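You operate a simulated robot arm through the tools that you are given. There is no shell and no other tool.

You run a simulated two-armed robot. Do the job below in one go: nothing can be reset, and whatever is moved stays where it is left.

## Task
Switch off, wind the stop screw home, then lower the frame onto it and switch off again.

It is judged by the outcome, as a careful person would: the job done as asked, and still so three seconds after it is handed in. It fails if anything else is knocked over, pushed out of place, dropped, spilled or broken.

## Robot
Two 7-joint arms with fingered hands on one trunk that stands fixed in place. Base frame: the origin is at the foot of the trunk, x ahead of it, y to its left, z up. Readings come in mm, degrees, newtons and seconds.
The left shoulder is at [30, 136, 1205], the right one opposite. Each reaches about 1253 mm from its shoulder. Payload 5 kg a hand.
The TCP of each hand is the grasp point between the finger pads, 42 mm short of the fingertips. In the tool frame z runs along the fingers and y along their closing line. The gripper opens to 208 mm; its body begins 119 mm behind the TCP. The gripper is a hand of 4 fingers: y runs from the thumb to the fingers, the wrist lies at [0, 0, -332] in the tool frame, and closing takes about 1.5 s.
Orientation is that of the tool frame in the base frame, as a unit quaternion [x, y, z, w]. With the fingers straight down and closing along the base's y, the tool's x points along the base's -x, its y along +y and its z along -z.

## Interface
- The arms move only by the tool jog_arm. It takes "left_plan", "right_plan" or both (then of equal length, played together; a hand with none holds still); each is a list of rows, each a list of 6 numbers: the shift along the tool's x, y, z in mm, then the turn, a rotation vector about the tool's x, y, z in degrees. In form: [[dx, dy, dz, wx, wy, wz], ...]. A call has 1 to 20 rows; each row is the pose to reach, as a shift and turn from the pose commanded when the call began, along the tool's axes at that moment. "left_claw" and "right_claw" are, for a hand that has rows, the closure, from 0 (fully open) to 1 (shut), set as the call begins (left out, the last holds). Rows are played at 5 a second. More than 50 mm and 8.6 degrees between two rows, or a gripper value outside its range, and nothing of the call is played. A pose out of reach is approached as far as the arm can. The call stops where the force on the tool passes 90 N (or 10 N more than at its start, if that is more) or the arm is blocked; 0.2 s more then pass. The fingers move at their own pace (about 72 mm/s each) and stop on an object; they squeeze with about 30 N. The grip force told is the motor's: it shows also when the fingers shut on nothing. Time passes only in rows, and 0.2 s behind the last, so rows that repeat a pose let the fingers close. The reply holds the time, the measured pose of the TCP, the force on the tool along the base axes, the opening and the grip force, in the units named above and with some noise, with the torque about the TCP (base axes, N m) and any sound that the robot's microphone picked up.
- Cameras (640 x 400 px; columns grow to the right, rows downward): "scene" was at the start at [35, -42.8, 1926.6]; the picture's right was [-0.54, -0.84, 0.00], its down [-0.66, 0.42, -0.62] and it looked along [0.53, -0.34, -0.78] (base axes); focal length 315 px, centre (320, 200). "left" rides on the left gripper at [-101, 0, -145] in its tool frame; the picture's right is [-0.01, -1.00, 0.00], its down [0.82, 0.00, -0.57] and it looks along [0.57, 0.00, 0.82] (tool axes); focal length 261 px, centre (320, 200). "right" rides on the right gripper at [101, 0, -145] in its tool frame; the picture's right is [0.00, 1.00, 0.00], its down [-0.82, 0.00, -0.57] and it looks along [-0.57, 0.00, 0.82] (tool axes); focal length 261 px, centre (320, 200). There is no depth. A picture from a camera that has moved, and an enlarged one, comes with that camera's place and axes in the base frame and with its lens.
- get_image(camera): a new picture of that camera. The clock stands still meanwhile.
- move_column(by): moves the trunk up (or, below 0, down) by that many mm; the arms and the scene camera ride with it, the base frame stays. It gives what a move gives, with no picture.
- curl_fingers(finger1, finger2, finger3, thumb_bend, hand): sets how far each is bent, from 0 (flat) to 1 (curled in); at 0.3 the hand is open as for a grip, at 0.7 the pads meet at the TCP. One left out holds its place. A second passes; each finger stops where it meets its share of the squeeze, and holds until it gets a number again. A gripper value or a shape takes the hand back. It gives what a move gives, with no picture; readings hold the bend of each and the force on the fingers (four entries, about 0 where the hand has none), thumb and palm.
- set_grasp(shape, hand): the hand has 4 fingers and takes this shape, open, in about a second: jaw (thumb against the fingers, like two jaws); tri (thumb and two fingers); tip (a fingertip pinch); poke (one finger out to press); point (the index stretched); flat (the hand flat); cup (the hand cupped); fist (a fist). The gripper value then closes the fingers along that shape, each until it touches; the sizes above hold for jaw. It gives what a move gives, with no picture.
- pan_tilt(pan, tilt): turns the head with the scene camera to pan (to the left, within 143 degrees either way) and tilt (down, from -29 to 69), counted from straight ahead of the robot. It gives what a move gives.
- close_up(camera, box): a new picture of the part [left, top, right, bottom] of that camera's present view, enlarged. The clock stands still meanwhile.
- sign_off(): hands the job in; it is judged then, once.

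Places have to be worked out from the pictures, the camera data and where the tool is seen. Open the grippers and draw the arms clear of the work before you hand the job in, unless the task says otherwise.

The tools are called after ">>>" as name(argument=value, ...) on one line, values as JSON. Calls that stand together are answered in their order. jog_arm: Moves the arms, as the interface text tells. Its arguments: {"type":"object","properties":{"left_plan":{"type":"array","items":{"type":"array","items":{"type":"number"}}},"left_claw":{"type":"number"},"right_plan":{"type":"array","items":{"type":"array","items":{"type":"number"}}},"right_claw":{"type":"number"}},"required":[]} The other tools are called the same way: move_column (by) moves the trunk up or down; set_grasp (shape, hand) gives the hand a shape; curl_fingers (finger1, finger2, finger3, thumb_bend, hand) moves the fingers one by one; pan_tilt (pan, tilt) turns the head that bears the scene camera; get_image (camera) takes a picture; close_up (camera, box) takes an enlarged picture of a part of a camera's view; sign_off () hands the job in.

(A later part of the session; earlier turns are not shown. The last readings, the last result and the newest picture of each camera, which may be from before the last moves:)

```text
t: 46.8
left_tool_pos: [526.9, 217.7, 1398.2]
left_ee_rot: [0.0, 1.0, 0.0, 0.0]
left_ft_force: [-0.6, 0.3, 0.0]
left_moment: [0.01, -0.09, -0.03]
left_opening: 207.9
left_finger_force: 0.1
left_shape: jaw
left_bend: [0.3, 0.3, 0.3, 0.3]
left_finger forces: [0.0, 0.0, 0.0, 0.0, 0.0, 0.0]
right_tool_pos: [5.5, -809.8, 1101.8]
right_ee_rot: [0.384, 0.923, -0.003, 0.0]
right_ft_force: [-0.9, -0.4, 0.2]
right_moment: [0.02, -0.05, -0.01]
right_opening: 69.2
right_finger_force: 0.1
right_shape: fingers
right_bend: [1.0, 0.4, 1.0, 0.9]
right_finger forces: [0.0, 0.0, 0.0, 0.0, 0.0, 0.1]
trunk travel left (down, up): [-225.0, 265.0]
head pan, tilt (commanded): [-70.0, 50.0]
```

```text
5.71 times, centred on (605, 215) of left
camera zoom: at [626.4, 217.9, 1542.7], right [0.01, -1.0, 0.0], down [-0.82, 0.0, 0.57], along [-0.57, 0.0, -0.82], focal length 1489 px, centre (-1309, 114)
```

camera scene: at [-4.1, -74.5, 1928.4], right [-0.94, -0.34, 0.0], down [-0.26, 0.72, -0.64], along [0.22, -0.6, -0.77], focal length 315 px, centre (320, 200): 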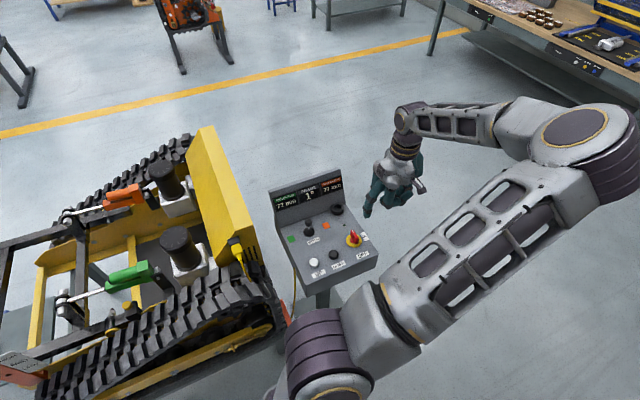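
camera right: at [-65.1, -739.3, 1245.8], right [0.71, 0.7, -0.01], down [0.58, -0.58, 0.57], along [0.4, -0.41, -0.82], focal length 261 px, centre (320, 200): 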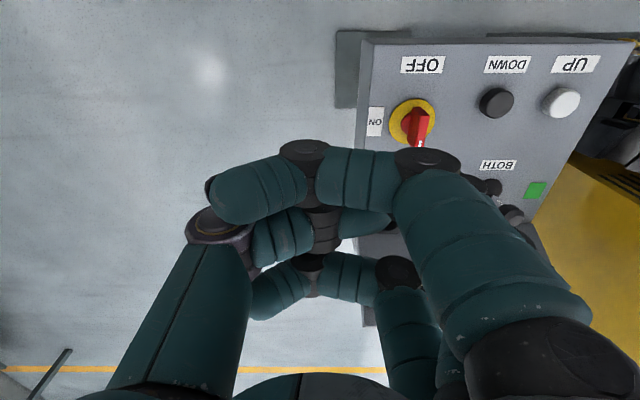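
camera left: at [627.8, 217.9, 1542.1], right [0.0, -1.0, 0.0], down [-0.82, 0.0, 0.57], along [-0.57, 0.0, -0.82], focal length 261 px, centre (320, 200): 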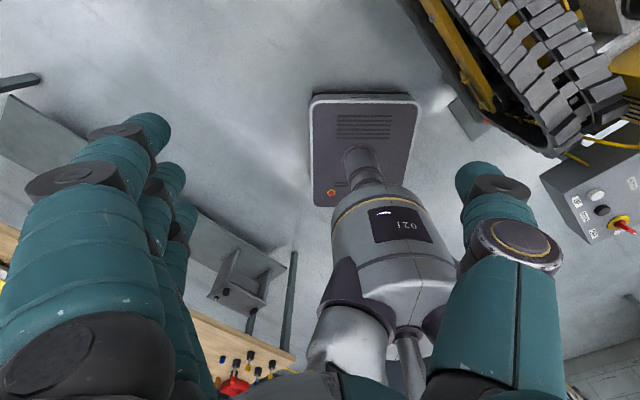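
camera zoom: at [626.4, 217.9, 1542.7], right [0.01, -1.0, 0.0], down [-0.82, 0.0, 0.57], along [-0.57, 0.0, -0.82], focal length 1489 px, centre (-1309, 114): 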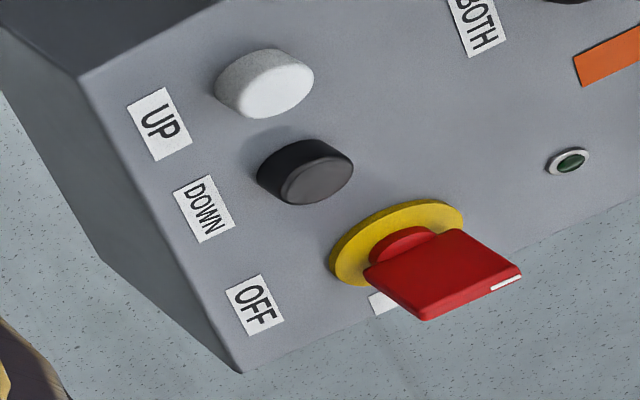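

The switch is OFF (lamp dark, bar along OFF). Now the stop screw: I turn the head back to the machine's front, and test how far the left wrist can yaw (+90°) at its safe spot, which also gives its camera a useful direction.

>>> jog_arm(left_plan=[[0, 0, 0, 0, 0, -8.4], [0, 0, 0, 0, 0, -16.8], [0, 0, 0, 0, 0, -25.2], [0, 0, 0, 0, 0, -33.6], [0, 0, 0, 0, 0, -42], [0, 0, 0, 0, 0, -50.4], [0, 0, 0, 0, 0, -58.8], [0, 0, 0, 0, 0, -67.2], [0, 0, 0, 0, 0, -75.6], [0, 0, 0, 0, 0, -84], [0, 0, 0, 0, 0, -90]])

>>> pan_tilt(pan=-20, tilt=48)

>>> get_image(camera="scene")

>>> get_image(camera="left")

```text
t: 49.4
left_tool_pos: [520.5, 283.7, 1373.0]
left_ee_rot: [0.752, -0.659, -0.018, 0.017]
left_ft_force: [0.2, -1.4, 0.3]
left_moment: [0.18, -0.06, 0.01]
left_opening: 207.8
left_finger_force: 0.2
left_shape: jaw
left_bend: [0.3, 0.3, 0.3, 0.3]
left_finger forces: [0.0, 0.0, 0.0, 0.0, 0.1, 0.0]
right_tool_pos: [4.8, -812.4, 1101.5]
right_ee_rot: [0.383, 0.924, -0.003, 0.001]
right_ft_force: [0.0, 0.8, -0.6]
right_moment: [-0.02, -0.09, 0.02]
right_opening: 69.3
right_finger_force: 0.1
right_shape: fingers
right_bend: [1.0, 0.4, 1.0, 0.9]
right_finger forces: [0.0, 0.0, 0.1, 0.0, 0.1, 0.0]
trunk travel left (down, up): [-225.0, 265.0]
head pan, tilt (commanded): [-70.0, 50.0]
stopped in row 11 (left hand): the arm was blocked; the commanded pose is now the measured one
```

```text
t: 50.6
left_tool_pos: [522.0, 282.3, 1373.0]
left_ee_rot: [0.751, -0.659, -0.018, 0.017]
left_ft_force: [-0.3, -0.5, -0.6]
left_moment: [0.0, 0.0, 0.0]
left_opening: 207.9
left_finger_force: 0.2
left_shape: jaw
left_bend: [0.3, 0.3, 0.3, 0.3]
left_finger forces: [0.0, 0.0, 0.0, 0.0, 0.0, 0.1]
right_tool_pos: [6.3, -812.2, 1100.9]
right_ee_rot: [0.384, 0.923, -0.003, -0.001]
right_ft_force: [0.7, 0.6, 0.3]
right_moment: [0.02, 0.0, -0.03]
right_opening: 69.4
right_finger_force: 0.1
right_shape: fingers
right_bend: [1.0, 0.4, 1.0, 0.9]
right_finger forces: [0.0, 0.0, 0.0, 0.0, 0.0, 0.1]
trunk travel left (down, up): [-225.0, 265.0]
head pan, tilt (commanded): [-20.0, 48.0]
```

```text
taken
camera scene: at [45.3, -28.9, 1931.1], right [-0.34, -0.94, 0.0], down [-0.7, 0.25, -0.67], along [0.63, -0.23, -0.74], focal length 315 px, centre (320, 200)
```

scene: 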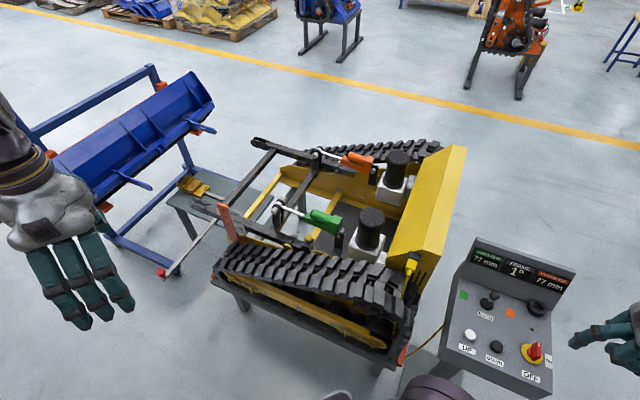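

```text
taken
camera left: at [514.6, 383.2, 1517.2], right [0.99, 0.13, -0.05], down [0.14, -0.81, 0.57], along [0.04, -0.57, -0.82], focal length 261 px, centre (320, 200)
```

left: 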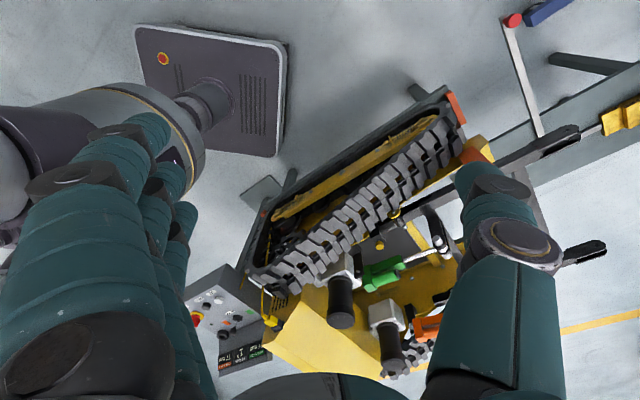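

The left wrist tops out near +90°. The scene view of the machine is now clear; I zoom in on the stop screw and the displays.

>>> close_up(camera="scene", box=[275, 215, 325, 260])

>>> close_up(camera="left", box=[350, 200, 480, 300])

>>> close_up(camera="scene", box=[455, 230, 585, 310])

>>> close_up(camera="left", box=[380, 220, 440, 270])

```text
8.89 times, centred on (300, 238) of scene
camera zoom: at [45.3, -28.9, 1931.1], right [-0.34, -0.94, 0.0], down [-0.7, 0.25, -0.67], along [0.63, -0.23, -0.74], focal length 2799 px, centre (498, -133)
```

zoom: 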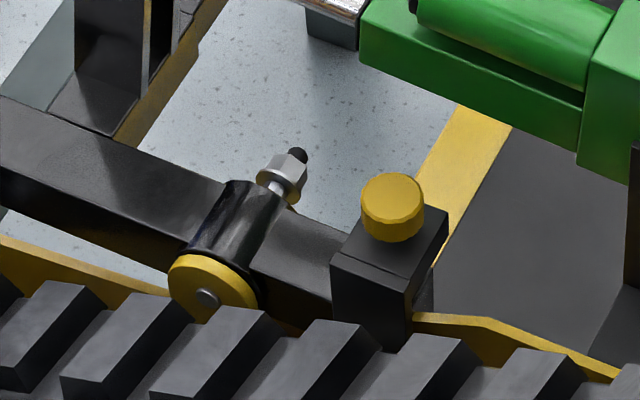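

```text
4.00 times, centred on (415, 250) of left
camera zoom: at [514.6, 383.2, 1517.2], right [0.99, 0.13, -0.05], down [0.14, -0.81, 0.57], along [0.04, -0.57, -0.82], focal length 1043 px, centre (-60, 0)
```

zoom: 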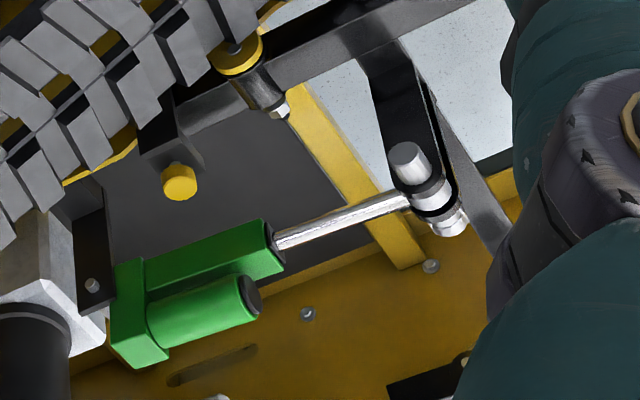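

```text
4.92 times, centred on (520, 270) of scene
camera zoom: at [45.3, -28.9, 1931.1], right [-0.34, -0.94, 0.0], down [-0.7, 0.25, -0.67], along [0.63, -0.23, -0.74], focal length 1550 px, centre (-665, -145)
```

zoom: 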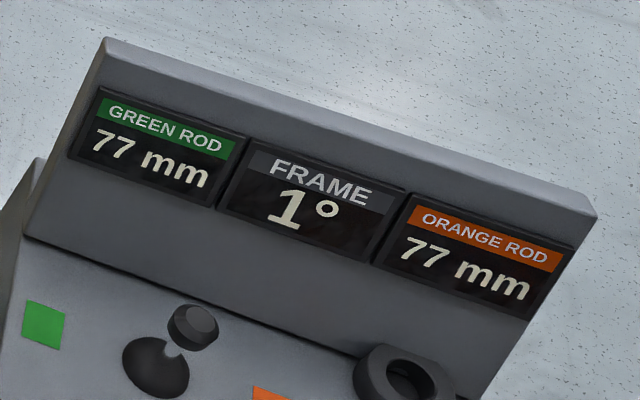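

```text
8.00 times, centred on (410, 245) of left
camera zoom: at [514.6, 383.2, 1517.2], right [0.99, 0.13, -0.05], down [0.14, -0.81, 0.57], along [0.04, -0.57, -0.82], focal length 2085 px, centre (-400, -160)
```

zoom: 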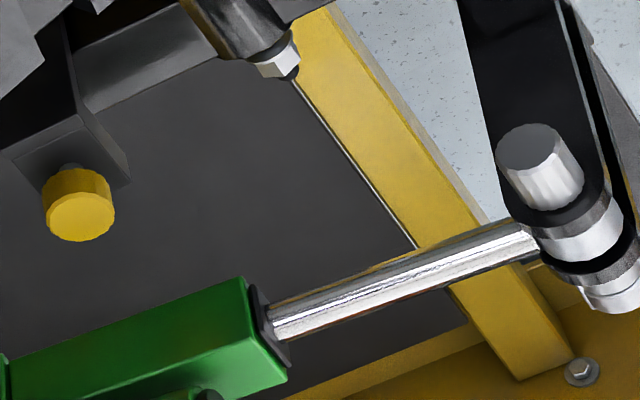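

The knob is ~30 mm in diameter with its top at about (779,-245,846), and the green actuator body is too close for a two-sided grip to turn far. I will wind it by rolling a single peg finger along its robot-facing side (toward the front = clockwise). First I bring the left wrist to heading -45° and form the same peg on the left hand.

>>> jog_arm(left_plan=[[0, 0, 0, 0.1, -0.2, 8.38], [0, 0, 0, 0.2, -0.4, 16.76], [0, 0, 0, 0.3, -0.6, 25.1], [0, 0, 0, 0.35, -0.8, 33.5], [0, 0, 0, 0.4, -1.0, 41.9], [0, 0, 0, 0.5, -1.2, 50.3], [0, 0, 0, 0.6, -1.4, 58.7], [0, 0, 0, 0.7, -1.6, 67.1], [0, 0, 0, 0.8, -1.8, 75.4], [0, 0, 0, 0.9, -2.0, 83.8], [0, 0, 0, 1.0, -2.2, 92.2], [0, 0, 0, 1.1, -2.4, 100.6], [0, 0, 0, 1.15, -2.6, 109], [0, 0, 0, 1.2, -2.8, 117.4], [0, 0, 0, 1.3, -3.0, 125.7], [0, 0, 0, 1.4, -3.2, 134.1], [0, 0, 0, 1.5, -3.4, 142.5]])

>>> curl_fingers(hand="left", finger1=1.0, finger2=0.4, finger3=1.0, thumb_bend=0.9)

>>> get_image(camera="scene")

>>> get_image(camera="left")

```text
t: 54.2
left_tool_pos: [521.8, 283.9, 1373.2]
left_ee_rot: [0.385, 0.923, 0.001, 0.0]
left_ft_force: [0.2, 0.7, -0.3]
left_moment: [-0.02, 0.02, -0.05]
left_opening: 207.7
left_finger_force: 0.0
left_shape: jaw
left_bend: [0.3, 0.3, 0.3, 0.3]
left_finger forces: [0.0, 0.0, 0.0, 0.1, 0.1, 0.0]
right_tool_pos: [6.1, -811.2, 1103.4]
right_ee_rot: [0.384, 0.923, -0.003, 0.0]
right_ft_force: [-0.6, 0.1, -0.1]
right_moment: [-0.03, -0.01, 0.01]
right_opening: 69.1
right_finger_force: 0.0
right_shape: fingers
right_bend: [1.0, 0.4, 1.0, 0.9]
right_finger forces: [0.1, 0.0, 0.0, 0.0, 0.0, 0.0]
trunk travel left (down, up): [-225.0, 265.0]
head pan, tilt (commanded): [-20.0, 48.0]
```

```text
t: 55.2
left_tool_pos: [522.6, 282.5, 1372.5]
left_ee_rot: [0.384, 0.923, -0.001, 0.0]
left_ft_force: [-0.5, 0.1, -0.6]
left_moment: [0.0, 0.0, 0.0]
left_opening: 69.1
left_finger_force: 0.1
left_shape: fingers
left_bend: [1.0, 0.4, 1.0, 0.9]
left_finger forces: [0.0, 0.0, 0.1, 0.0, 0.1, 0.0]
right_tool_pos: [5.1, -811.8, 1101.8]
right_ee_rot: [0.384, 0.923, -0.004, -0.001]
right_ft_force: [0.2, 0.4, 0.6]
right_moment: [-0.04, 0.01, 0.02]
right_opening: 69.3
right_finger_force: 0.0
right_shape: fingers
right_bend: [1.0, 0.4, 1.0, 0.9]
right_finger forces: [0.0, 0.0, 0.0, 0.0, 0.0, 0.0]
trunk travel left (down, up): [-225.0, 265.0]
head pan, tilt (commanded): [-20.0, 48.0]
```

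```text
taken
camera scene: at [45.0, -28.6, 1931.2], right [-0.34, -0.94, 0.0], down [-0.7, 0.25, -0.67], along [0.63, -0.23, -0.74], focal length 315 px, centre (320, 200)
```

scene: 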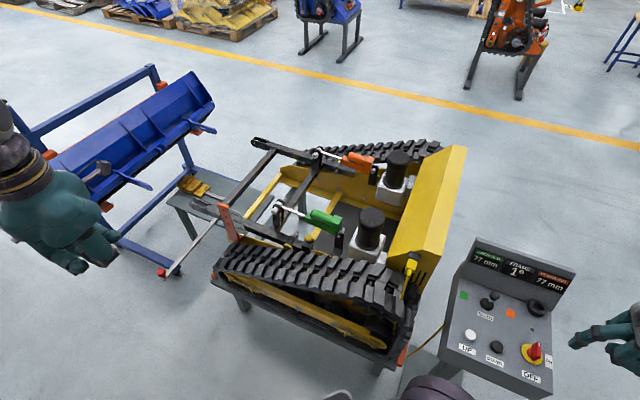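

```text
taken
camera left: at [592.5, 212.0, 1517.1], right [-0.7, -0.71, 0.0], down [-0.58, 0.58, 0.57], along [-0.41, 0.4, -0.82], focal length 261 px, centre (320, 200)
```

left: 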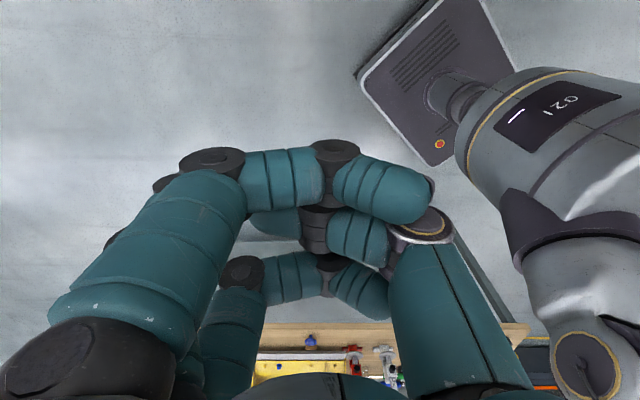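

The peg is formed. I carry the left hand at height over the machine, to (668,-301,1373), then down to z≈1050.

>>> jog_arm(left_plan=[[-40, -24, 0, 0, 0, 0], [-80, -48, 0, 0, 0, 0], [-120, -72, 0, 0, 0, 0], [-160, -96, 0, 0, 0, 0], [-200, -120, 0, 0, 0, 0], [-240, -144, 0, 0, 0, 0], [-280, -168, 0, 0, 0, 0], [-320, -192, 0, 0, 0, 0], [-360, -216, 0, 0, 0, 0], [-400, -240, 0, 0, 0, 0], [-440, -264, 0, 0, 0, 0], [-480, -288, 0, 0, 0, 0], [-516, -310, 0, 0, 0, 0], [-516, -310, 45, 0, 0, 0], [-516, -310, 90, 0, 0, 0], [-516, -310, 135, 0, 0, 0], [-516, -310, 180, 0, 0, 0], [-516, -310, 225, 0, 0, 0], [-516, -310, 270, 0, 0, 0], [-516, -310, 315, 0, 0, 0]])

>>> get_image(camera="scene")

>>> get_image(camera="left")

```text
t: 59.4
left_tool_pos: [669.2, -302.8, 1056.5]
left_ee_rot: [0.383, 0.924, 0.0, 0.0]
left_ft_force: [1.2, -0.9, 1.7]
left_moment: [0.07, 0.14, 0.0]
left_opening: 69.2
left_finger_force: 0.0
left_shape: fingers
left_bend: [1.0, 0.4, 1.0, 0.9]
left_finger forces: [0.1, 0.0, 0.1, 0.0, 0.0, 0.1]
right_tool_pos: [6.5, -812.5, 1100.8]
right_ee_rot: [0.383, 0.924, -0.003, -0.001]
right_ft_force: [0.0, -1.0, 0.5]
right_moment: [0.08, 0.13, -0.02]
right_opening: 69.4
right_finger_force: 0.0
right_shape: fingers
right_bend: [1.0, 0.4, 1.0, 0.9]
right_finger forces: [0.1, 0.1, 0.0, 0.0, 0.1, 0.0]
trunk travel left (down, up): [-225.0, 265.0]
head pan, tilt (commanded): [-20.0, 48.0]
```

```text
taken
camera scene: at [46.6, -30.2, 1931.0], right [-0.34, -0.94, 0.0], down [-0.7, 0.25, -0.67], along [0.63, -0.23, -0.74], focal length 315 px, centre (320, 200)
```

scene: 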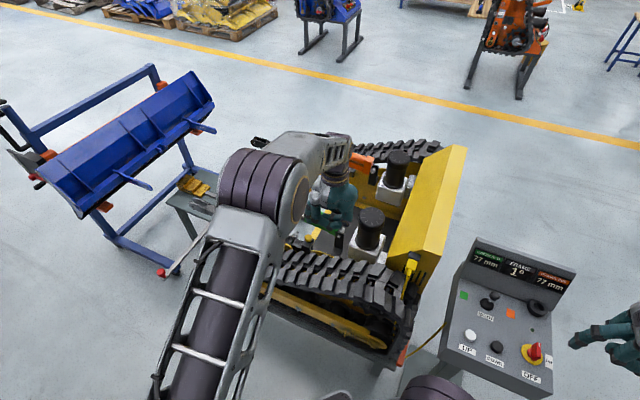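

```text
taken
camera left: at [738.2, -373.4, 1201.9], right [-0.7, -0.71, 0.0], down [-0.58, 0.58, 0.57], along [-0.41, 0.4, -0.82], focal length 261 px, centre (320, 200)
```

left: 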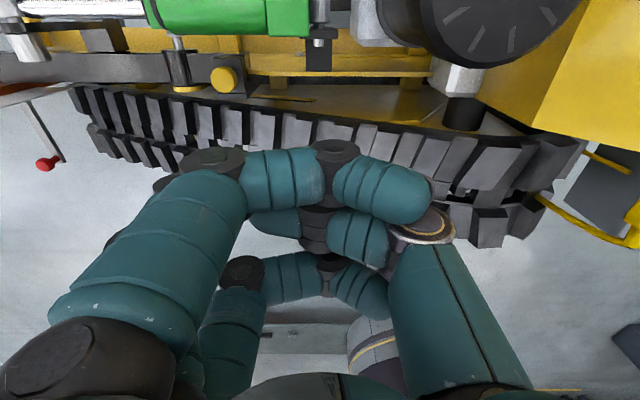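

From here the left camera sees the knob, but the folded index hides the peg. I use the camera-side finger (index) as the peg instead and fold the others, so the camera can watch the contact.

>>> curl_fingers(hand="left", finger1=0.4, finger2=1.0, finger3=1.0, thumb_bend=0.9)

>>> get_image(camera="left")

>>> close_up(camera="left", box=[150, 20, 330, 140])

```text
t: 60.4
left_tool_pos: [667.4, -301.4, 1057.9]
left_ee_rot: [0.384, 0.923, -0.001, 0.0]
left_ft_force: [-0.2, -0.3, -0.2]
left_moment: [-0.02, 0.01, 0.0]
left_opening: 70.8
left_finger_force: 0.0
left_shape: fingers
left_bend: [0.4, 0.71, 1.0, 0.9]
left_finger forces: [0.0, 0.0, 0.0, 0.0, 0.0, 0.1]
right_tool_pos: [6.0, -811.6, 1102.1]
right_ee_rot: [0.383, 0.924, -0.004, 0.0]
right_ft_force: [-0.3, 0.5, 0.0]
right_moment: [0.01, -0.02, 0.01]
right_opening: 69.2
right_finger_force: 0.1
right_shape: fingers
right_bend: [1.0, 0.4, 1.0, 0.9]
right_finger forces: [0.0, 0.0, 0.1, 0.0, 0.0, 0.1]
trunk travel left (down, up): [-225.0, 265.0]
head pan, tilt (commanded): [-20.0, 48.0]
```

```text
taken
camera left: at [736.7, -372.5, 1202.1], right [-0.7, -0.71, 0.0], down [-0.58, 0.58, 0.57], along [-0.41, 0.4, -0.82], focal length 261 px, centre (320, 200)
```

left: 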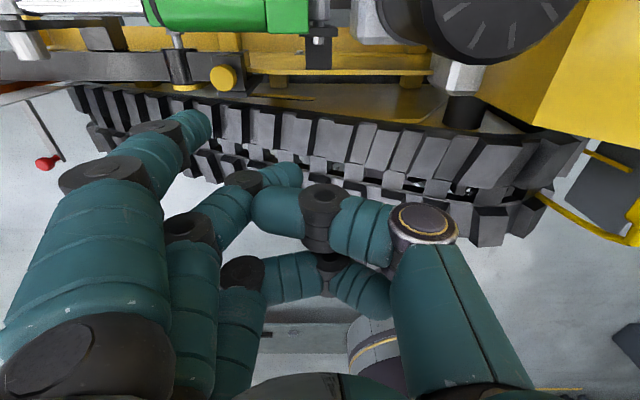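

```text
3.33 times, centred on (240, 80) of left
camera zoom: at [736.7, -372.5, 1202.1], right [-0.7, -0.71, 0.0], down [-0.58, 0.58, 0.57], along [-0.41, 0.4, -0.82], focal length 869 px, centre (587, 600)
```

zoom: 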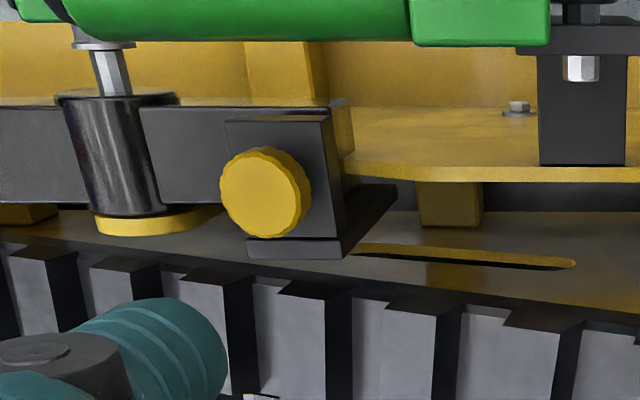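

The index peg is visible to its own camera, and the knob measures at (781,-244), top z≈846. I move to the robot-facing side of the knob with the peg and descend to TCP z≈905, then look.

>>> jog_arm(left_plan=[[34.6, 10.9, 0, 0, 0, 0], [34.6, 10.9, 40, 0, 0, 0], [34.6, 10.9, 80, 0, 0, 0], [34.6, 10.9, 115, 0, 0, 0], [34.6, 10.9, 135, 0, 0, 0], [34.6, 10.9, 153, 0, 0, 0]])

>>> get_image(camera="left")

>>> close_up(camera="left", box=[90, 20, 290, 160])

```text
t: 61.8
left_tool_pos: [650.8, -269.3, 904.6]
left_ee_rot: [0.383, 0.924, 0.0, 0.0]
left_ft_force: [0.9, 0.5, 0.4]
left_moment: [0.01, 0.09, 0.01]
left_opening: 71.0
left_finger_force: 0.0
left_shape: fingers
left_bend: [0.4, 0.71, 1.0, 0.91]
left_finger forces: [0.0, 0.1, 0.0, 0.0, 0.1, 0.0]
right_tool_pos: [6.7, -812.3, 1101.6]
right_ee_rot: [0.384, 0.923, -0.003, -0.001]
right_ft_force: [0.7, -0.9, -0.1]
right_moment: [0.05, 0.04, 0.0]
right_opening: 69.1
right_finger_force: 0.0
right_shape: fingers
right_bend: [1.0, 0.4, 1.0, 0.9]
right_finger forces: [0.0, 0.0, 0.1, 0.0, 0.0, 0.1]
trunk travel left (down, up): [-225.0, 265.0]
head pan, tilt (commanded): [-20.0, 48.0]
```

```text
taken
camera left: at [720.8, -341.0, 1049.1], right [-0.7, -0.71, 0.0], down [-0.58, 0.58, 0.57], along [-0.41, 0.4, -0.82], focal length 261 px, centre (320, 200)
```

left: 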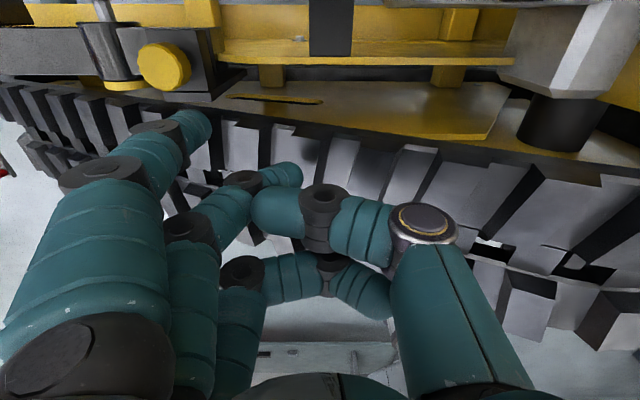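

```text
2.86 times, centred on (190, 90) of left
camera zoom: at [720.8, -341.0, 1049.1], right [-0.7, -0.71, 0.0], down [-0.58, 0.58, 0.57], along [-0.41, 0.4, -0.82], focal length 745 px, centre (691, 514)
```

zoom: 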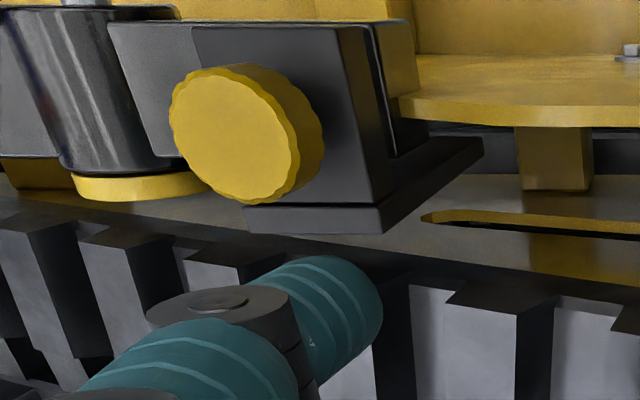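

Finger 2 got blocked by the thumb at 0.71, so its tip hangs as low as the peg, over the track. I raise 70 mm, open the thumb, fold finger 2 fully, then fold the thumb over it.

>>> jog_arm(left_plan=[[0, 0, -35, 0, 0, 0], [0, 0, -70, 0, 0, 0]])

>>> curl_fingers(hand="left", finger2=1.0, thumb_bend=0.4)

>>> curl_fingers(hand="left", finger2=1.0, thumb_bend=0.9)

>>> get_image(camera="left")

```text
t: 62.4
left_tool_pos: [649.8, -269.9, 975.0]
left_ee_rot: [0.384, 0.923, -0.001, -0.001]
left_ft_force: [-2.0, 0.0, -0.9]
left_moment: [-0.02, -0.07, 0.01]
left_opening: 70.9
left_finger_force: 0.1
left_shape: fingers
left_bend: [0.4, 0.71, 1.0, 0.91]
left_finger forces: [0.0, 0.0, 0.1, 0.0, 0.0, 0.1]
right_tool_pos: [4.7, -811.5, 1101.2]
right_ee_rot: [0.384, 0.923, -0.003, -0.001]
right_ft_force: [-0.5, 0.8, 0.7]
right_moment: [-0.04, -0.04, 0.01]
right_opening: 69.2
right_finger_force: 0.0
right_shape: fingers
right_bend: [1.0, 0.4, 1.0, 0.9]
right_finger forces: [0.0, 0.0, 0.0, 0.0, 0.1, 0.0]
trunk travel left (down, up): [-225.0, 265.0]
head pan, tilt (commanded): [-20.0, 48.0]
```

```text
t: 63.4
left_tool_pos: [648.7, -270.0, 974.5]
left_ee_rot: [0.383, 0.924, -0.001, 0.0]
left_ft_force: [-0.4, 0.2, 0.0]
left_moment: [-0.01, 0.0, -0.05]
left_opening: 172.2
left_finger_force: 0.1
left_shape: fingers
left_bend: [0.4, 1.0, 1.0, 0.4]
left_finger forces: [0.0, 0.0, 0.0, 0.0, 0.0, 0.1]
right_tool_pos: [4.4, -811.7, 1102.0]
right_ee_rot: [0.383, 0.924, -0.003, -0.001]
right_ft_force: [-0.8, 0.1, 0.2]
right_moment: [0.01, 0.0, -0.02]
right_opening: 69.3
right_finger_force: 0.1
right_shape: fingers
right_bend: [1.0, 0.4, 1.0, 0.9]
right_finger forces: [0.0, 0.0, 0.0, 0.0, 0.1, 0.1]
trunk travel left (down, up): [-225.0, 265.0]
head pan, tilt (commanded): [-20.0, 48.0]
```

```text
t: 64.4
left_tool_pos: [648.4, -269.5, 974.9]
left_ee_rot: [0.383, 0.924, -0.001, -0.001]
left_ft_force: [-0.6, 0.3, 0.1]
left_moment: [0.03, 0.02, -0.02]
left_opening: 79.2
left_finger_force: 0.1
left_shape: fingers
left_bend: [0.4, 1.0, 1.0, 0.83]
left_finger forces: [0.0, 0.1, 0.1, 0.1, 0.0, 0.0]
right_tool_pos: [6.5, -811.9, 1101.4]
right_ee_rot: [0.383, 0.924, -0.003, -0.002]
right_ft_force: [-0.6, -1.1, 0.4]
right_moment: [-0.01, 0.01, -0.03]
right_opening: 69.5
right_finger_force: 0.0
right_shape: fingers
right_bend: [1.0, 0.4, 1.0, 0.9]
right_finger forces: [0.1, 0.0, 0.0, 0.0, 0.1, 0.1]
trunk travel left (down, up): [-225.0, 265.0]
head pan, tilt (commanded): [-20.0, 48.0]
```

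```text
taken
camera left: at [720.1, -340.6, 1119.0], right [-0.7, -0.71, 0.0], down [-0.58, 0.58, 0.57], along [-0.41, 0.4, -0.82], focal length 261 px, centre (320, 200)
```

left: 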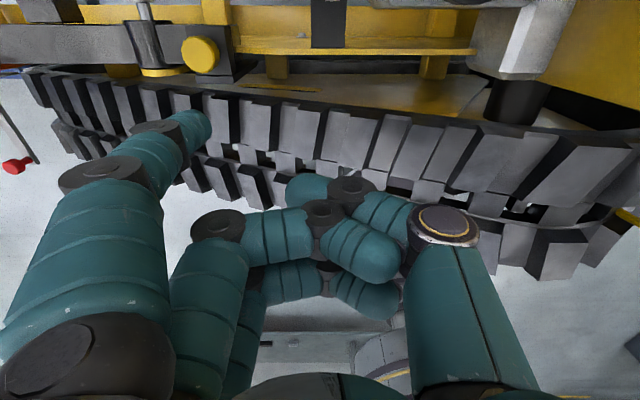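

The track top works out at z≈800, so the folded thumb (lowest ~20 mm below TCP) is safe. I lower the peg to tip height ≈833 beside the knob and look.

>>> jog_arm(left_plan=[[0, 0, 40, 0, 0, 0], [0, 0, 70, 0, 0, 0], [0, 0, 88, 0, 0, 0], [0, 0, 98, 0, 0, 0]])

>>> close_up(camera="left", box=[90, 20, 290, 160])

>>> get_image(camera="scene")

```text
t: 65.4
left_tool_pos: [650.7, -269.9, 876.9]
left_ee_rot: [0.383, 0.924, 0.0, -0.001]
left_ft_force: [0.0, 0.1, -0.6]
left_moment: [-0.05, 0.02, 0.02]
left_opening: 79.1
left_finger_force: 0.1
left_shape: fingers
left_bend: [0.4, 1.0, 1.0, 0.83]
left_finger forces: [0.0, 0.0, 0.0, 0.0, 0.0, 0.0]
right_tool_pos: [5.4, -811.6, 1101.3]
right_ee_rot: [0.383, 0.924, -0.003, 0.0]
right_ft_force: [-0.4, 0.5, 0.4]
right_moment: [-0.01, -0.03, 0.02]
right_opening: 69.2
right_finger_force: 0.0
right_shape: fingers
right_bend: [1.0, 0.4, 1.0, 0.9]
right_finger forces: [0.0, 0.1, 0.0, 0.0, 0.0, 0.0]
trunk travel left (down, up): [-225.0, 265.0]
head pan, tilt (commanded): [-20.0, 48.0]
```

```text
2.86 times, centred on (190, 90) of left
camera zoom: at [720.2, -340.8, 1021.0], right [-0.7, -0.71, 0.0], down [-0.58, 0.58, 0.57], along [-0.41, 0.4, -0.82], focal length 745 px, centre (691, 514)
```

zoom: 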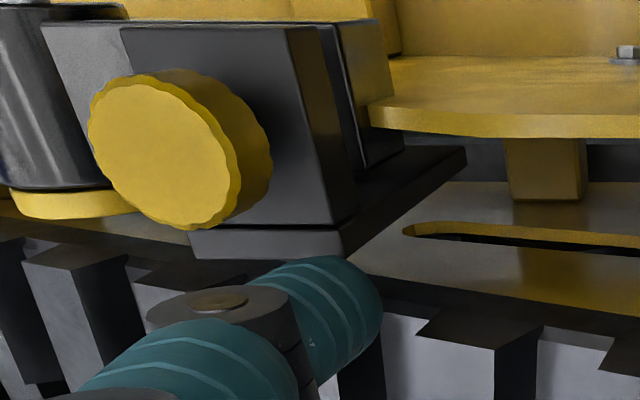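

```text
taken
camera scene: at [45.1, -28.8, 1931.2], right [-0.34, -0.94, 0.0], down [-0.7, 0.25, -0.67], along [0.63, -0.23, -0.74], focal length 315 px, centre (320, 200)
```

scene: 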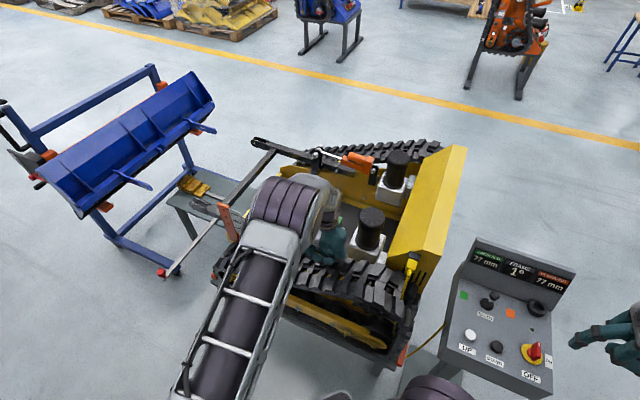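

The view is good: knob with scalloped rim, peg standing ~45 mm from its centre. I make a first trial stroke: contact on the rear-robot side, roll around the robot-facing side toward the front with ~4 mm of press, and stop there to read forces.

>>> jog_arm(left_plan=[[-12, -4.7, 0, 0, 0, 0], [-21.5, -4.7, 0, 0, 0, 0], [-24.5, 0.5, 0, 0, 0, 0], [-27.5, 5.7, 0, 0, 0, 0], [-21.9, 10.4, 0, 0, 0, 0], [-18.3, 16.7, 0, 0, 0, 0], [-17, 23.9, 0, 0, 0, 0]])

>>> close_up(camera="left", box=[90, 20, 290, 160])

```text
t: 67.0
left_tool_pos: [678.0, -263.9, 877.8]
left_ee_rot: [0.383, 0.924, -0.001, -0.001]
left_ft_force: [-17.7, 0.5, 5.4]
left_moment: [0.27, 0.04, 0.53]
left_opening: 60.6
left_finger_force: 9.9
left_shape: fingers
left_bend: [0.5, 1.0, 1.0, 0.83]
left_finger forces: [19.6, 0.0, 0.0, 0.0, 0.1, 0.0]
right_tool_pos: [4.2, -811.8, 1100.6]
right_ee_rot: [0.385, 0.923, -0.003, 0.001]
right_ft_force: [-0.2, 0.7, 0.8]
right_moment: [-0.05, 0.03, 0.0]
right_opening: 69.3
right_finger_force: 0.0
right_shape: fingers
right_bend: [1.0, 0.4, 1.0, 0.9]
right_finger forces: [0.1, 0.1, 0.0, 0.1, 0.0, 0.0]
trunk travel left (down, up): [-225.0, 265.0]
head pan, tilt (commanded): [-20.0, 48.0]
```

```text
2.86 times, centred on (190, 90) of left
camera zoom: at [747.5, -334.9, 1021.3], right [-0.7, -0.71, 0.0], down [-0.58, 0.58, 0.57], along [-0.41, 0.4, -0.82], focal length 745 px, centre (691, 514)
```

zoom: 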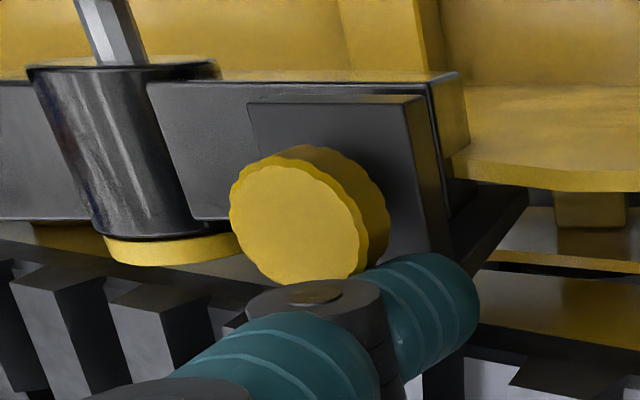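

The finger bent back (radial push), so this approach angle was poor: the finger is soft along its curl direction but stiff sideways. I'll use that: press from the rear side with the soft direction and stroke sideways toward the robot. First retreat, go behind the knob, and press lightly.

>>> jog_arm(left_plan=[[0, -12, 0, 0, 0, 0], [0, -24, 0, 0, 0, 0], [0, -36, 0, 0, 0, 0], [-15, -36, 0, 0, 0, 0], [-29, -36, 0, 0, 0, 0]])

>>> close_up(camera="left", box=[90, 20, 290, 160])

```text
t: 68.2
left_tool_pos: [674.0, -312.2, 875.4]
left_ee_rot: [0.383, 0.924, -0.001, -0.001]
left_ft_force: [0.0, -0.2, -0.5]
left_moment: [0.0, 0.01, 0.01]
left_opening: 78.1
left_finger_force: 0.1
left_shape: fingers
left_bend: [0.4, 1.0, 1.0, 0.84]
left_finger forces: [0.1, 0.1, 0.0, 0.1, 0.0, 0.0]
right_tool_pos: [6.3, -812.3, 1100.3]
right_ee_rot: [0.384, 0.923, -0.003, 0.0]
right_ft_force: [0.1, 0.0, -0.3]
right_moment: [0.08, 0.04, -0.03]
right_opening: 69.1
right_finger_force: 0.0
right_shape: fingers
right_bend: [1.0, 0.4, 1.0, 0.9]
right_finger forces: [0.0, 0.0, 0.1, 0.1, 0.1, 0.1]
trunk travel left (down, up): [-225.0, 265.0]
head pan, tilt (commanded): [-20.0, 48.0]
```

```text
2.86 times, centred on (190, 90) of left
camera zoom: at [743.8, -383.2, 1019.5], right [-0.7, -0.71, 0.0], down [-0.58, 0.58, 0.57], along [-0.41, 0.4, -0.82], focal length 745 px, centre (691, 514)
```

zoom: 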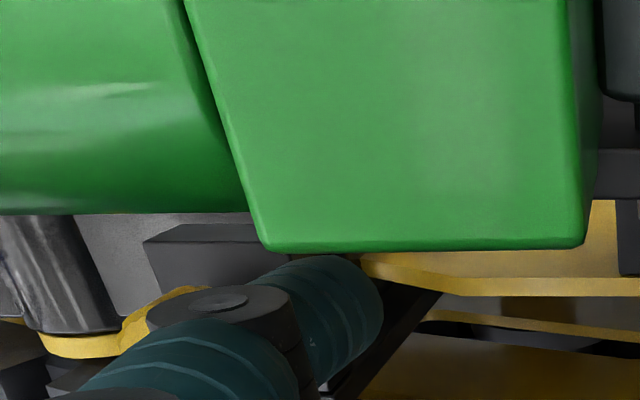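

The green actuator body obstructs this side. I'll instead rotate the hand to heading -135° so it comes in over the track from the robot side, pressing with the soft curl direction and stroking along the machine's axis. First straight up, then across while turning.

>>> jog_arm(left_plan=[[5, 0, -40, 0, 0, 0], [10, 0, -80, 0, 0, 0], [15, 0, -120, 0, 0, 0], [20, 0, -150, 0, 0, 0], [27, 12, -150, 0, 0, 8.2], [34, 24, -150, 0, 0, 16.4], [41, 36, -150, 0, 0, 24.6], [48, 48, -150, 0, 0, 32.8], [55, 60, -150, 0, 0, 41], [62, 72, -150, 0, 0, 49.2], [69, 84, -150, 0, 0, 57.4], [76, 96, -150, 0, 0, 65.6], [83, 108, -150, 0, 0, 73.8], [90, 120, -150, 0, 0, 82], [97.6, 132.9, -150, 0, 0, 90]])

>>> get_image(camera="left")

>>> get_image(camera="scene")

```text
t: 71.4
left_tool_pos: [700.4, -145.9, 1026.6]
left_ee_rot: [0.925, 0.38, -0.001, 0.0]
left_ft_force: [-0.1, -0.5, 0.1]
left_moment: [-0.03, 0.02, 0.0]
left_opening: 78.3
left_finger_force: 0.1
left_shape: fingers
left_bend: [0.4, 1.0, 1.0, 0.84]
left_finger forces: [0.0, 0.1, 0.1, 0.0, 0.0, 0.0]
right_tool_pos: [5.7, -811.0, 1102.8]
right_ee_rot: [0.384, 0.923, -0.004, -0.001]
right_ft_force: [0.0, 1.1, 0.7]
right_moment: [-0.06, -0.01, 0.01]
right_opening: 69.0
right_finger_force: 0.0
right_shape: fingers
right_bend: [1.0, 0.4, 1.0, 0.9]
right_finger forces: [0.0, 0.1, 0.0, 0.0, 0.1, 0.0]
trunk travel left (down, up): [-225.0, 265.0]
head pan, tilt (commanded): [-20.0, 48.0]
```

```text
taken
camera left: at [627.3, -218.3, 1171.4], right [-0.71, 0.71, 0.0], down [0.58, 0.58, 0.57], along [0.4, 0.4, -0.82], focal length 261 px, centre (320, 200)
```

left: 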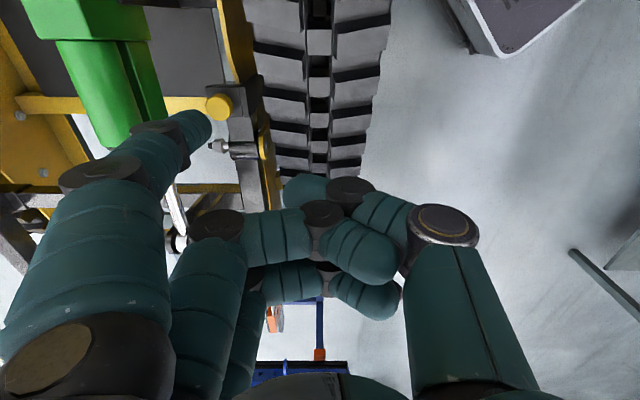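

```text
taken
camera scene: at [45.4, -27.8, 1931.2], right [-0.34, -0.94, 0.0], down [-0.7, 0.25, -0.67], along [0.63, -0.23, -0.74], focal length 315 px, centre (320, 200)
```

scene: 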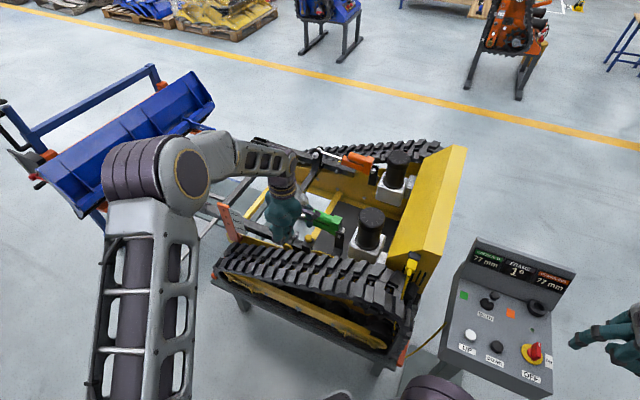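

Heading -135° works and both the left and scene cameras now see the screw. I zoom in with both.

>>> close_up(camera="left", box=[150, 60, 290, 170])

>>> close_up(camera="scene", box=[255, 195, 345, 265])

```text
3.64 times, centred on (220, 115) of left
camera zoom: at [627.3, -218.3, 1171.4], right [-0.71, 0.71, 0.0], down [0.58, 0.58, 0.57], along [0.4, 0.4, -0.82], focal length 948 px, centre (684, 509)
```

zoom: 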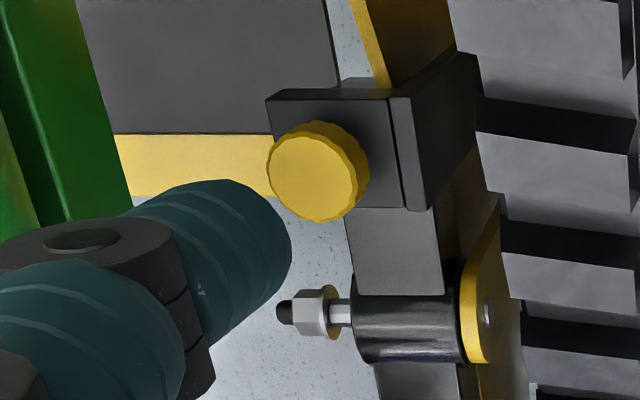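

```text
5.71 times, centred on (300, 230) of scene
camera zoom: at [45.4, -27.8, 1931.2], right [-0.34, -0.94, 0.0], down [-0.7, 0.25, -0.67], along [0.63, -0.23, -0.74], focal length 1799 px, centre (434, 29)
```

zoom: 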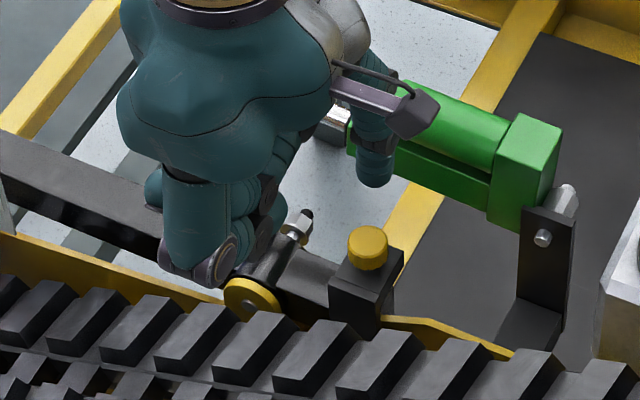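

Knob centre is at about (780,-242); the peg is directly rearward-robotside of it. I descend straight to tip height ≈837 and check.

>>> jog_arm(left_plan=[[0, 0, 45, 0, 0, 0], [0, 0, 90, 0, 0, 0], [0, 0, 120, 0, 0, 0], [0, 0, 135, 0, 0, 0], [0, 0, 145, 0, 0, 0]])

>>> close_up(camera="left", box=[100, 20, 280, 160])

>>> close_up(camera="scene", box=[280, 215, 330, 260])

```text
t: 72.6
left_tool_pos: [699.4, -149.0, 881.7]
left_ee_rot: [0.924, 0.381, -0.001, 0.0]
left_ft_force: [0.4, -1.4, 0.0]
left_moment: [0.02, 0.0, 0.0]
left_opening: 78.7
left_finger_force: 0.1
left_shape: fingers
left_bend: [0.4, 1.0, 1.0, 0.84]
left_finger forces: [0.0, 0.0, 0.0, 0.0, 0.0, 0.0]
right_tool_pos: [6.3, -811.0, 1101.9]
right_ee_rot: [0.384, 0.924, -0.004, 0.0]
right_ft_force: [0.2, 0.0, -0.1]
right_moment: [-0.03, 0.04, -0.01]
right_opening: 69.6
right_finger_force: 0.0
right_shape: fingers
right_bend: [1.0, 0.4, 1.0, 0.9]
right_finger forces: [0.0, 0.1, 0.0, 0.0, 0.0, 0.0]
trunk travel left (down, up): [-225.0, 265.0]
head pan, tilt (commanded): [-20.0, 48.0]
```

```text
2.86 times, centred on (190, 90) of left
camera zoom: at [627.2, -219.5, 1026.0], right [-0.71, 0.7, 0.0], down [0.58, 0.58, 0.57], along [0.4, 0.41, -0.82], focal length 745 px, centre (691, 514)
```

zoom: 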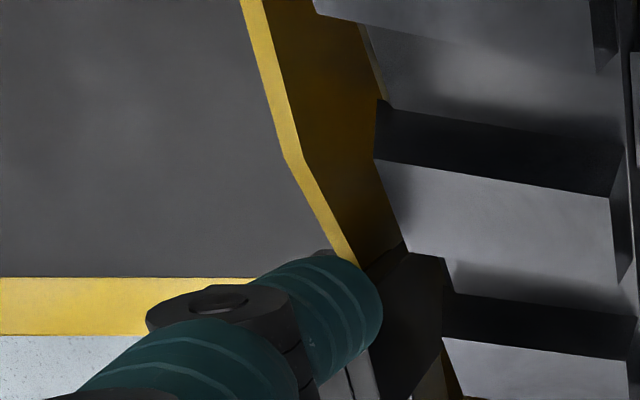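

```text
8.89 times, centred on (305, 238) of scene
camera zoom: at [45.4, -29.1, 1931.1], right [-0.34, -0.94, 0.0], down [-0.7, 0.25, -0.67], along [0.63, -0.23, -0.74], focal length 2799 px, centre (453, -133)
```

zoom: 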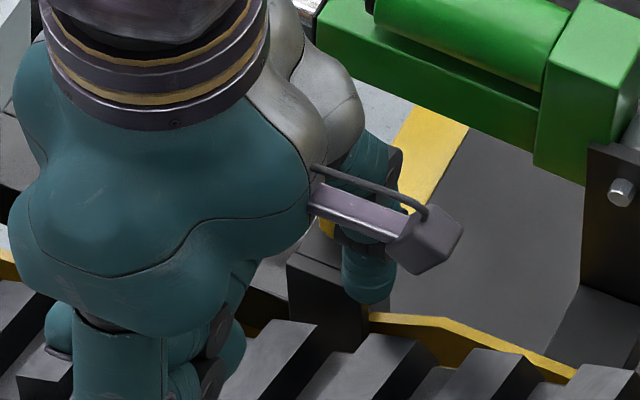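

The knob is now hidden behind the finger, so I rely on forces plus geometry. I go 4 mm lower, set the press depth, and make the first half of a stroke to read the contact force.

>>> jog_arm(left_plan=[[0, 0, 4, 0, 0, 0], [0, 12, 4, 0, 0, 0], [0, 25, 4, 0, 0, 0], [8, 25, 4, 0, 0, 0], [16, 25, 4, 0, 0, 0], [25, 25, 4, 0, 0, 0]])

>>> close_up(camera="left", box=[100, 20, 280, 160])

>>> close_up(camera="scene", box=[280, 215, 330, 260])

```text
t: 74.0
left_tool_pos: [735.6, -141.4, 878.5]
left_ee_rot: [0.923, 0.384, 0.0, -0.001]
left_ft_force: [-6.4, 10.9, 2.4]
left_moment: [-0.01, 0.13, -0.22]
left_opening: 64.2
left_finger_force: 6.5
left_shape: fingers
left_bend: [0.47, 1.0, 1.0, 0.84]
left_finger forces: [12.9, 0.1, 0.0, 0.0, 0.0, 0.1]
right_tool_pos: [6.2, -809.9, 1102.6]
right_ee_rot: [0.383, 0.924, -0.004, 0.001]
right_ft_force: [1.3, 0.9, -0.3]
right_moment: [-0.03, 0.1, 0.0]
right_opening: 69.3
right_finger_force: 0.1
right_shape: fingers
right_bend: [1.0, 0.4, 1.0, 0.9]
right_finger forces: [0.1, 0.1, 0.0, 0.0, 0.0, 0.0]
trunk travel left (down, up): [-225.0, 265.0]
head pan, tilt (commanded): [-20.0, 48.0]
```

```text
2.86 times, centred on (190, 90) of left
camera zoom: at [663.6, -214.1, 1021.9], right [-0.71, 0.7, 0.0], down [0.58, 0.58, 0.57], along [0.4, 0.41, -0.82], focal length 745 px, centre (691, 514)
```

zoom: 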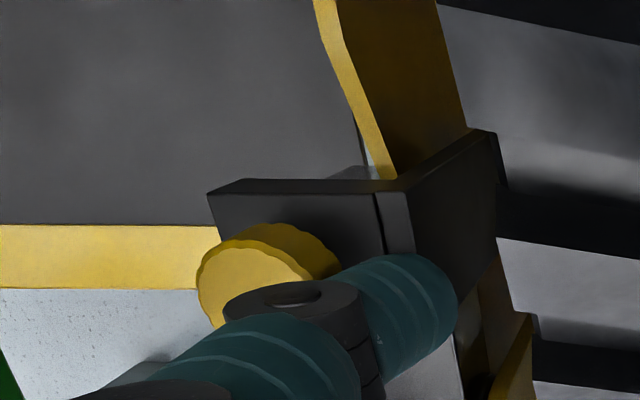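

```text
8.89 times, centred on (305, 238) of scene
camera zoom: at [45.6, -26.0, 1931.2], right [-0.34, -0.94, 0.0], down [-0.7, 0.25, -0.67], along [0.63, -0.23, -0.74], focal length 2799 px, centre (453, -133)
```

zoom: 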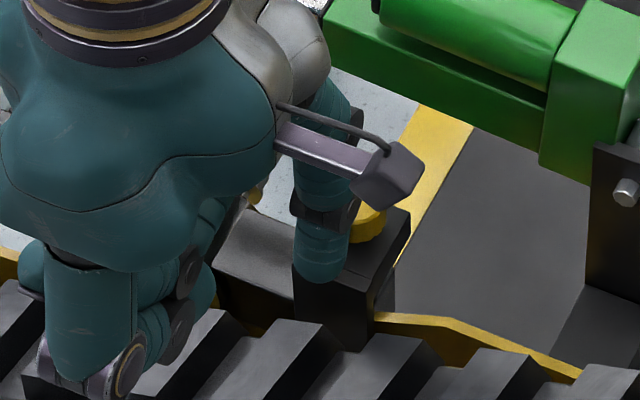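

Contact is good: about 12 N normal force with little tangential drag, and the peg rolled from rear to front. I now run two full strokes (rear→front in contact, back out of contact).

>>> jog_arm(left_plan=[[8, 0, 0, 0, 0, 0], [8, -23, 0, 0, 0, 0], [-29, -23, 0, 0, 0, 0], [-29, 0, 0, 0, 0, 0], [-19, 0, 0, 0, 0, 0], [-10, 0, 0, 0, 0, 0], [-1, 0, 0, 0, 0, 0], [8, 0, 0, 0, 0, 0], [8, -23, 0, 0, 0, 0], [-29, -23, 0, 0, 0, 0], [-29, 0, 0, 0, 0, 0], [-19, 0, 0, 0, 0, 0], [-10, 0, 0, 0, 0, 0], [-1, 0, 0, 0, 0, 0], [8, 0, 0, 0, 0, 0]])

>>> close_up(camera="left", box=[100, 20, 280, 160])

>>> close_up(camera="scene", box=[280, 215, 330, 260])

```text
t: 77.2
left_tool_pos: [741.3, -138.3, 877.8]
left_ee_rot: [0.924, 0.383, 0.001, -0.001]
left_ft_force: [-4.2, 11.2, 1.3]
left_moment: [0.25, 0.07, 0.01]
left_opening: 64.8
left_finger_force: 5.5
left_shape: fingers
left_bend: [0.47, 1.0, 1.0, 0.84]
left_finger forces: [11.8, 0.0, 0.0, 0.1, 0.0, 0.1]
right_tool_pos: [6.0, -810.3, 1102.0]
right_ee_rot: [0.383, 0.924, -0.004, -0.001]
right_ft_force: [0.1, -0.2, -0.2]
right_moment: [0.08, -0.03, -0.01]
right_opening: 69.6
right_finger_force: 0.1
right_shape: fingers
right_bend: [1.0, 0.4, 1.0, 0.9]
right_finger forces: [0.0, 0.1, 0.0, 0.0, 0.1, 0.1]
trunk travel left (down, up): [-225.0, 265.0]
head pan, tilt (commanded): [-20.0, 48.0]
```

```text
2.86 times, centred on (190, 90) of left
camera zoom: at [668.7, -210.6, 1022.1], right [-0.71, 0.7, 0.0], down [0.58, 0.58, 0.57], along [0.4, 0.41, -0.82], focal length 745 px, centre (691, 514)
```

zoom: 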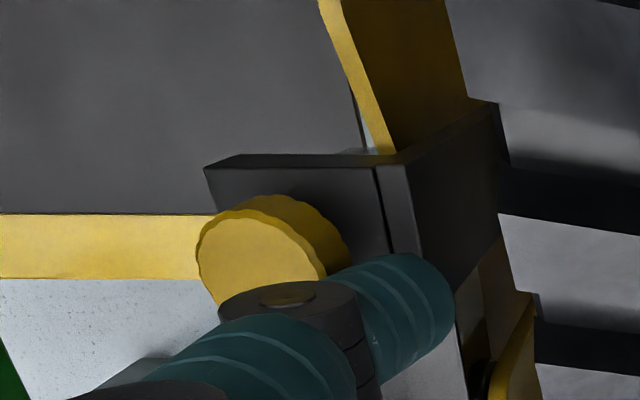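

```text
8.89 times, centred on (305, 238) of scene
camera zoom: at [44.6, -28.3, 1931.1], right [-0.34, -0.94, 0.0], down [-0.7, 0.25, -0.67], along [0.63, -0.23, -0.74], focal length 2799 px, centre (453, -133)
```

zoom: 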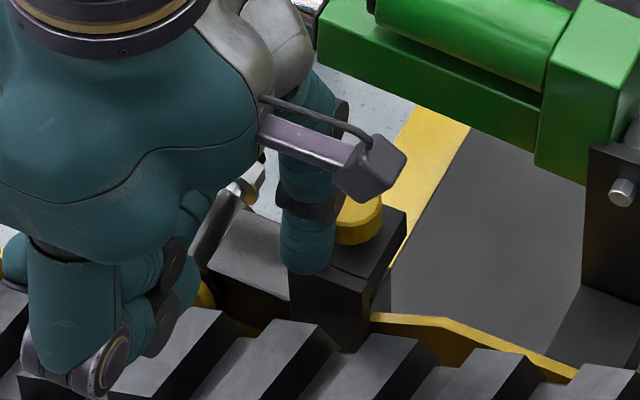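

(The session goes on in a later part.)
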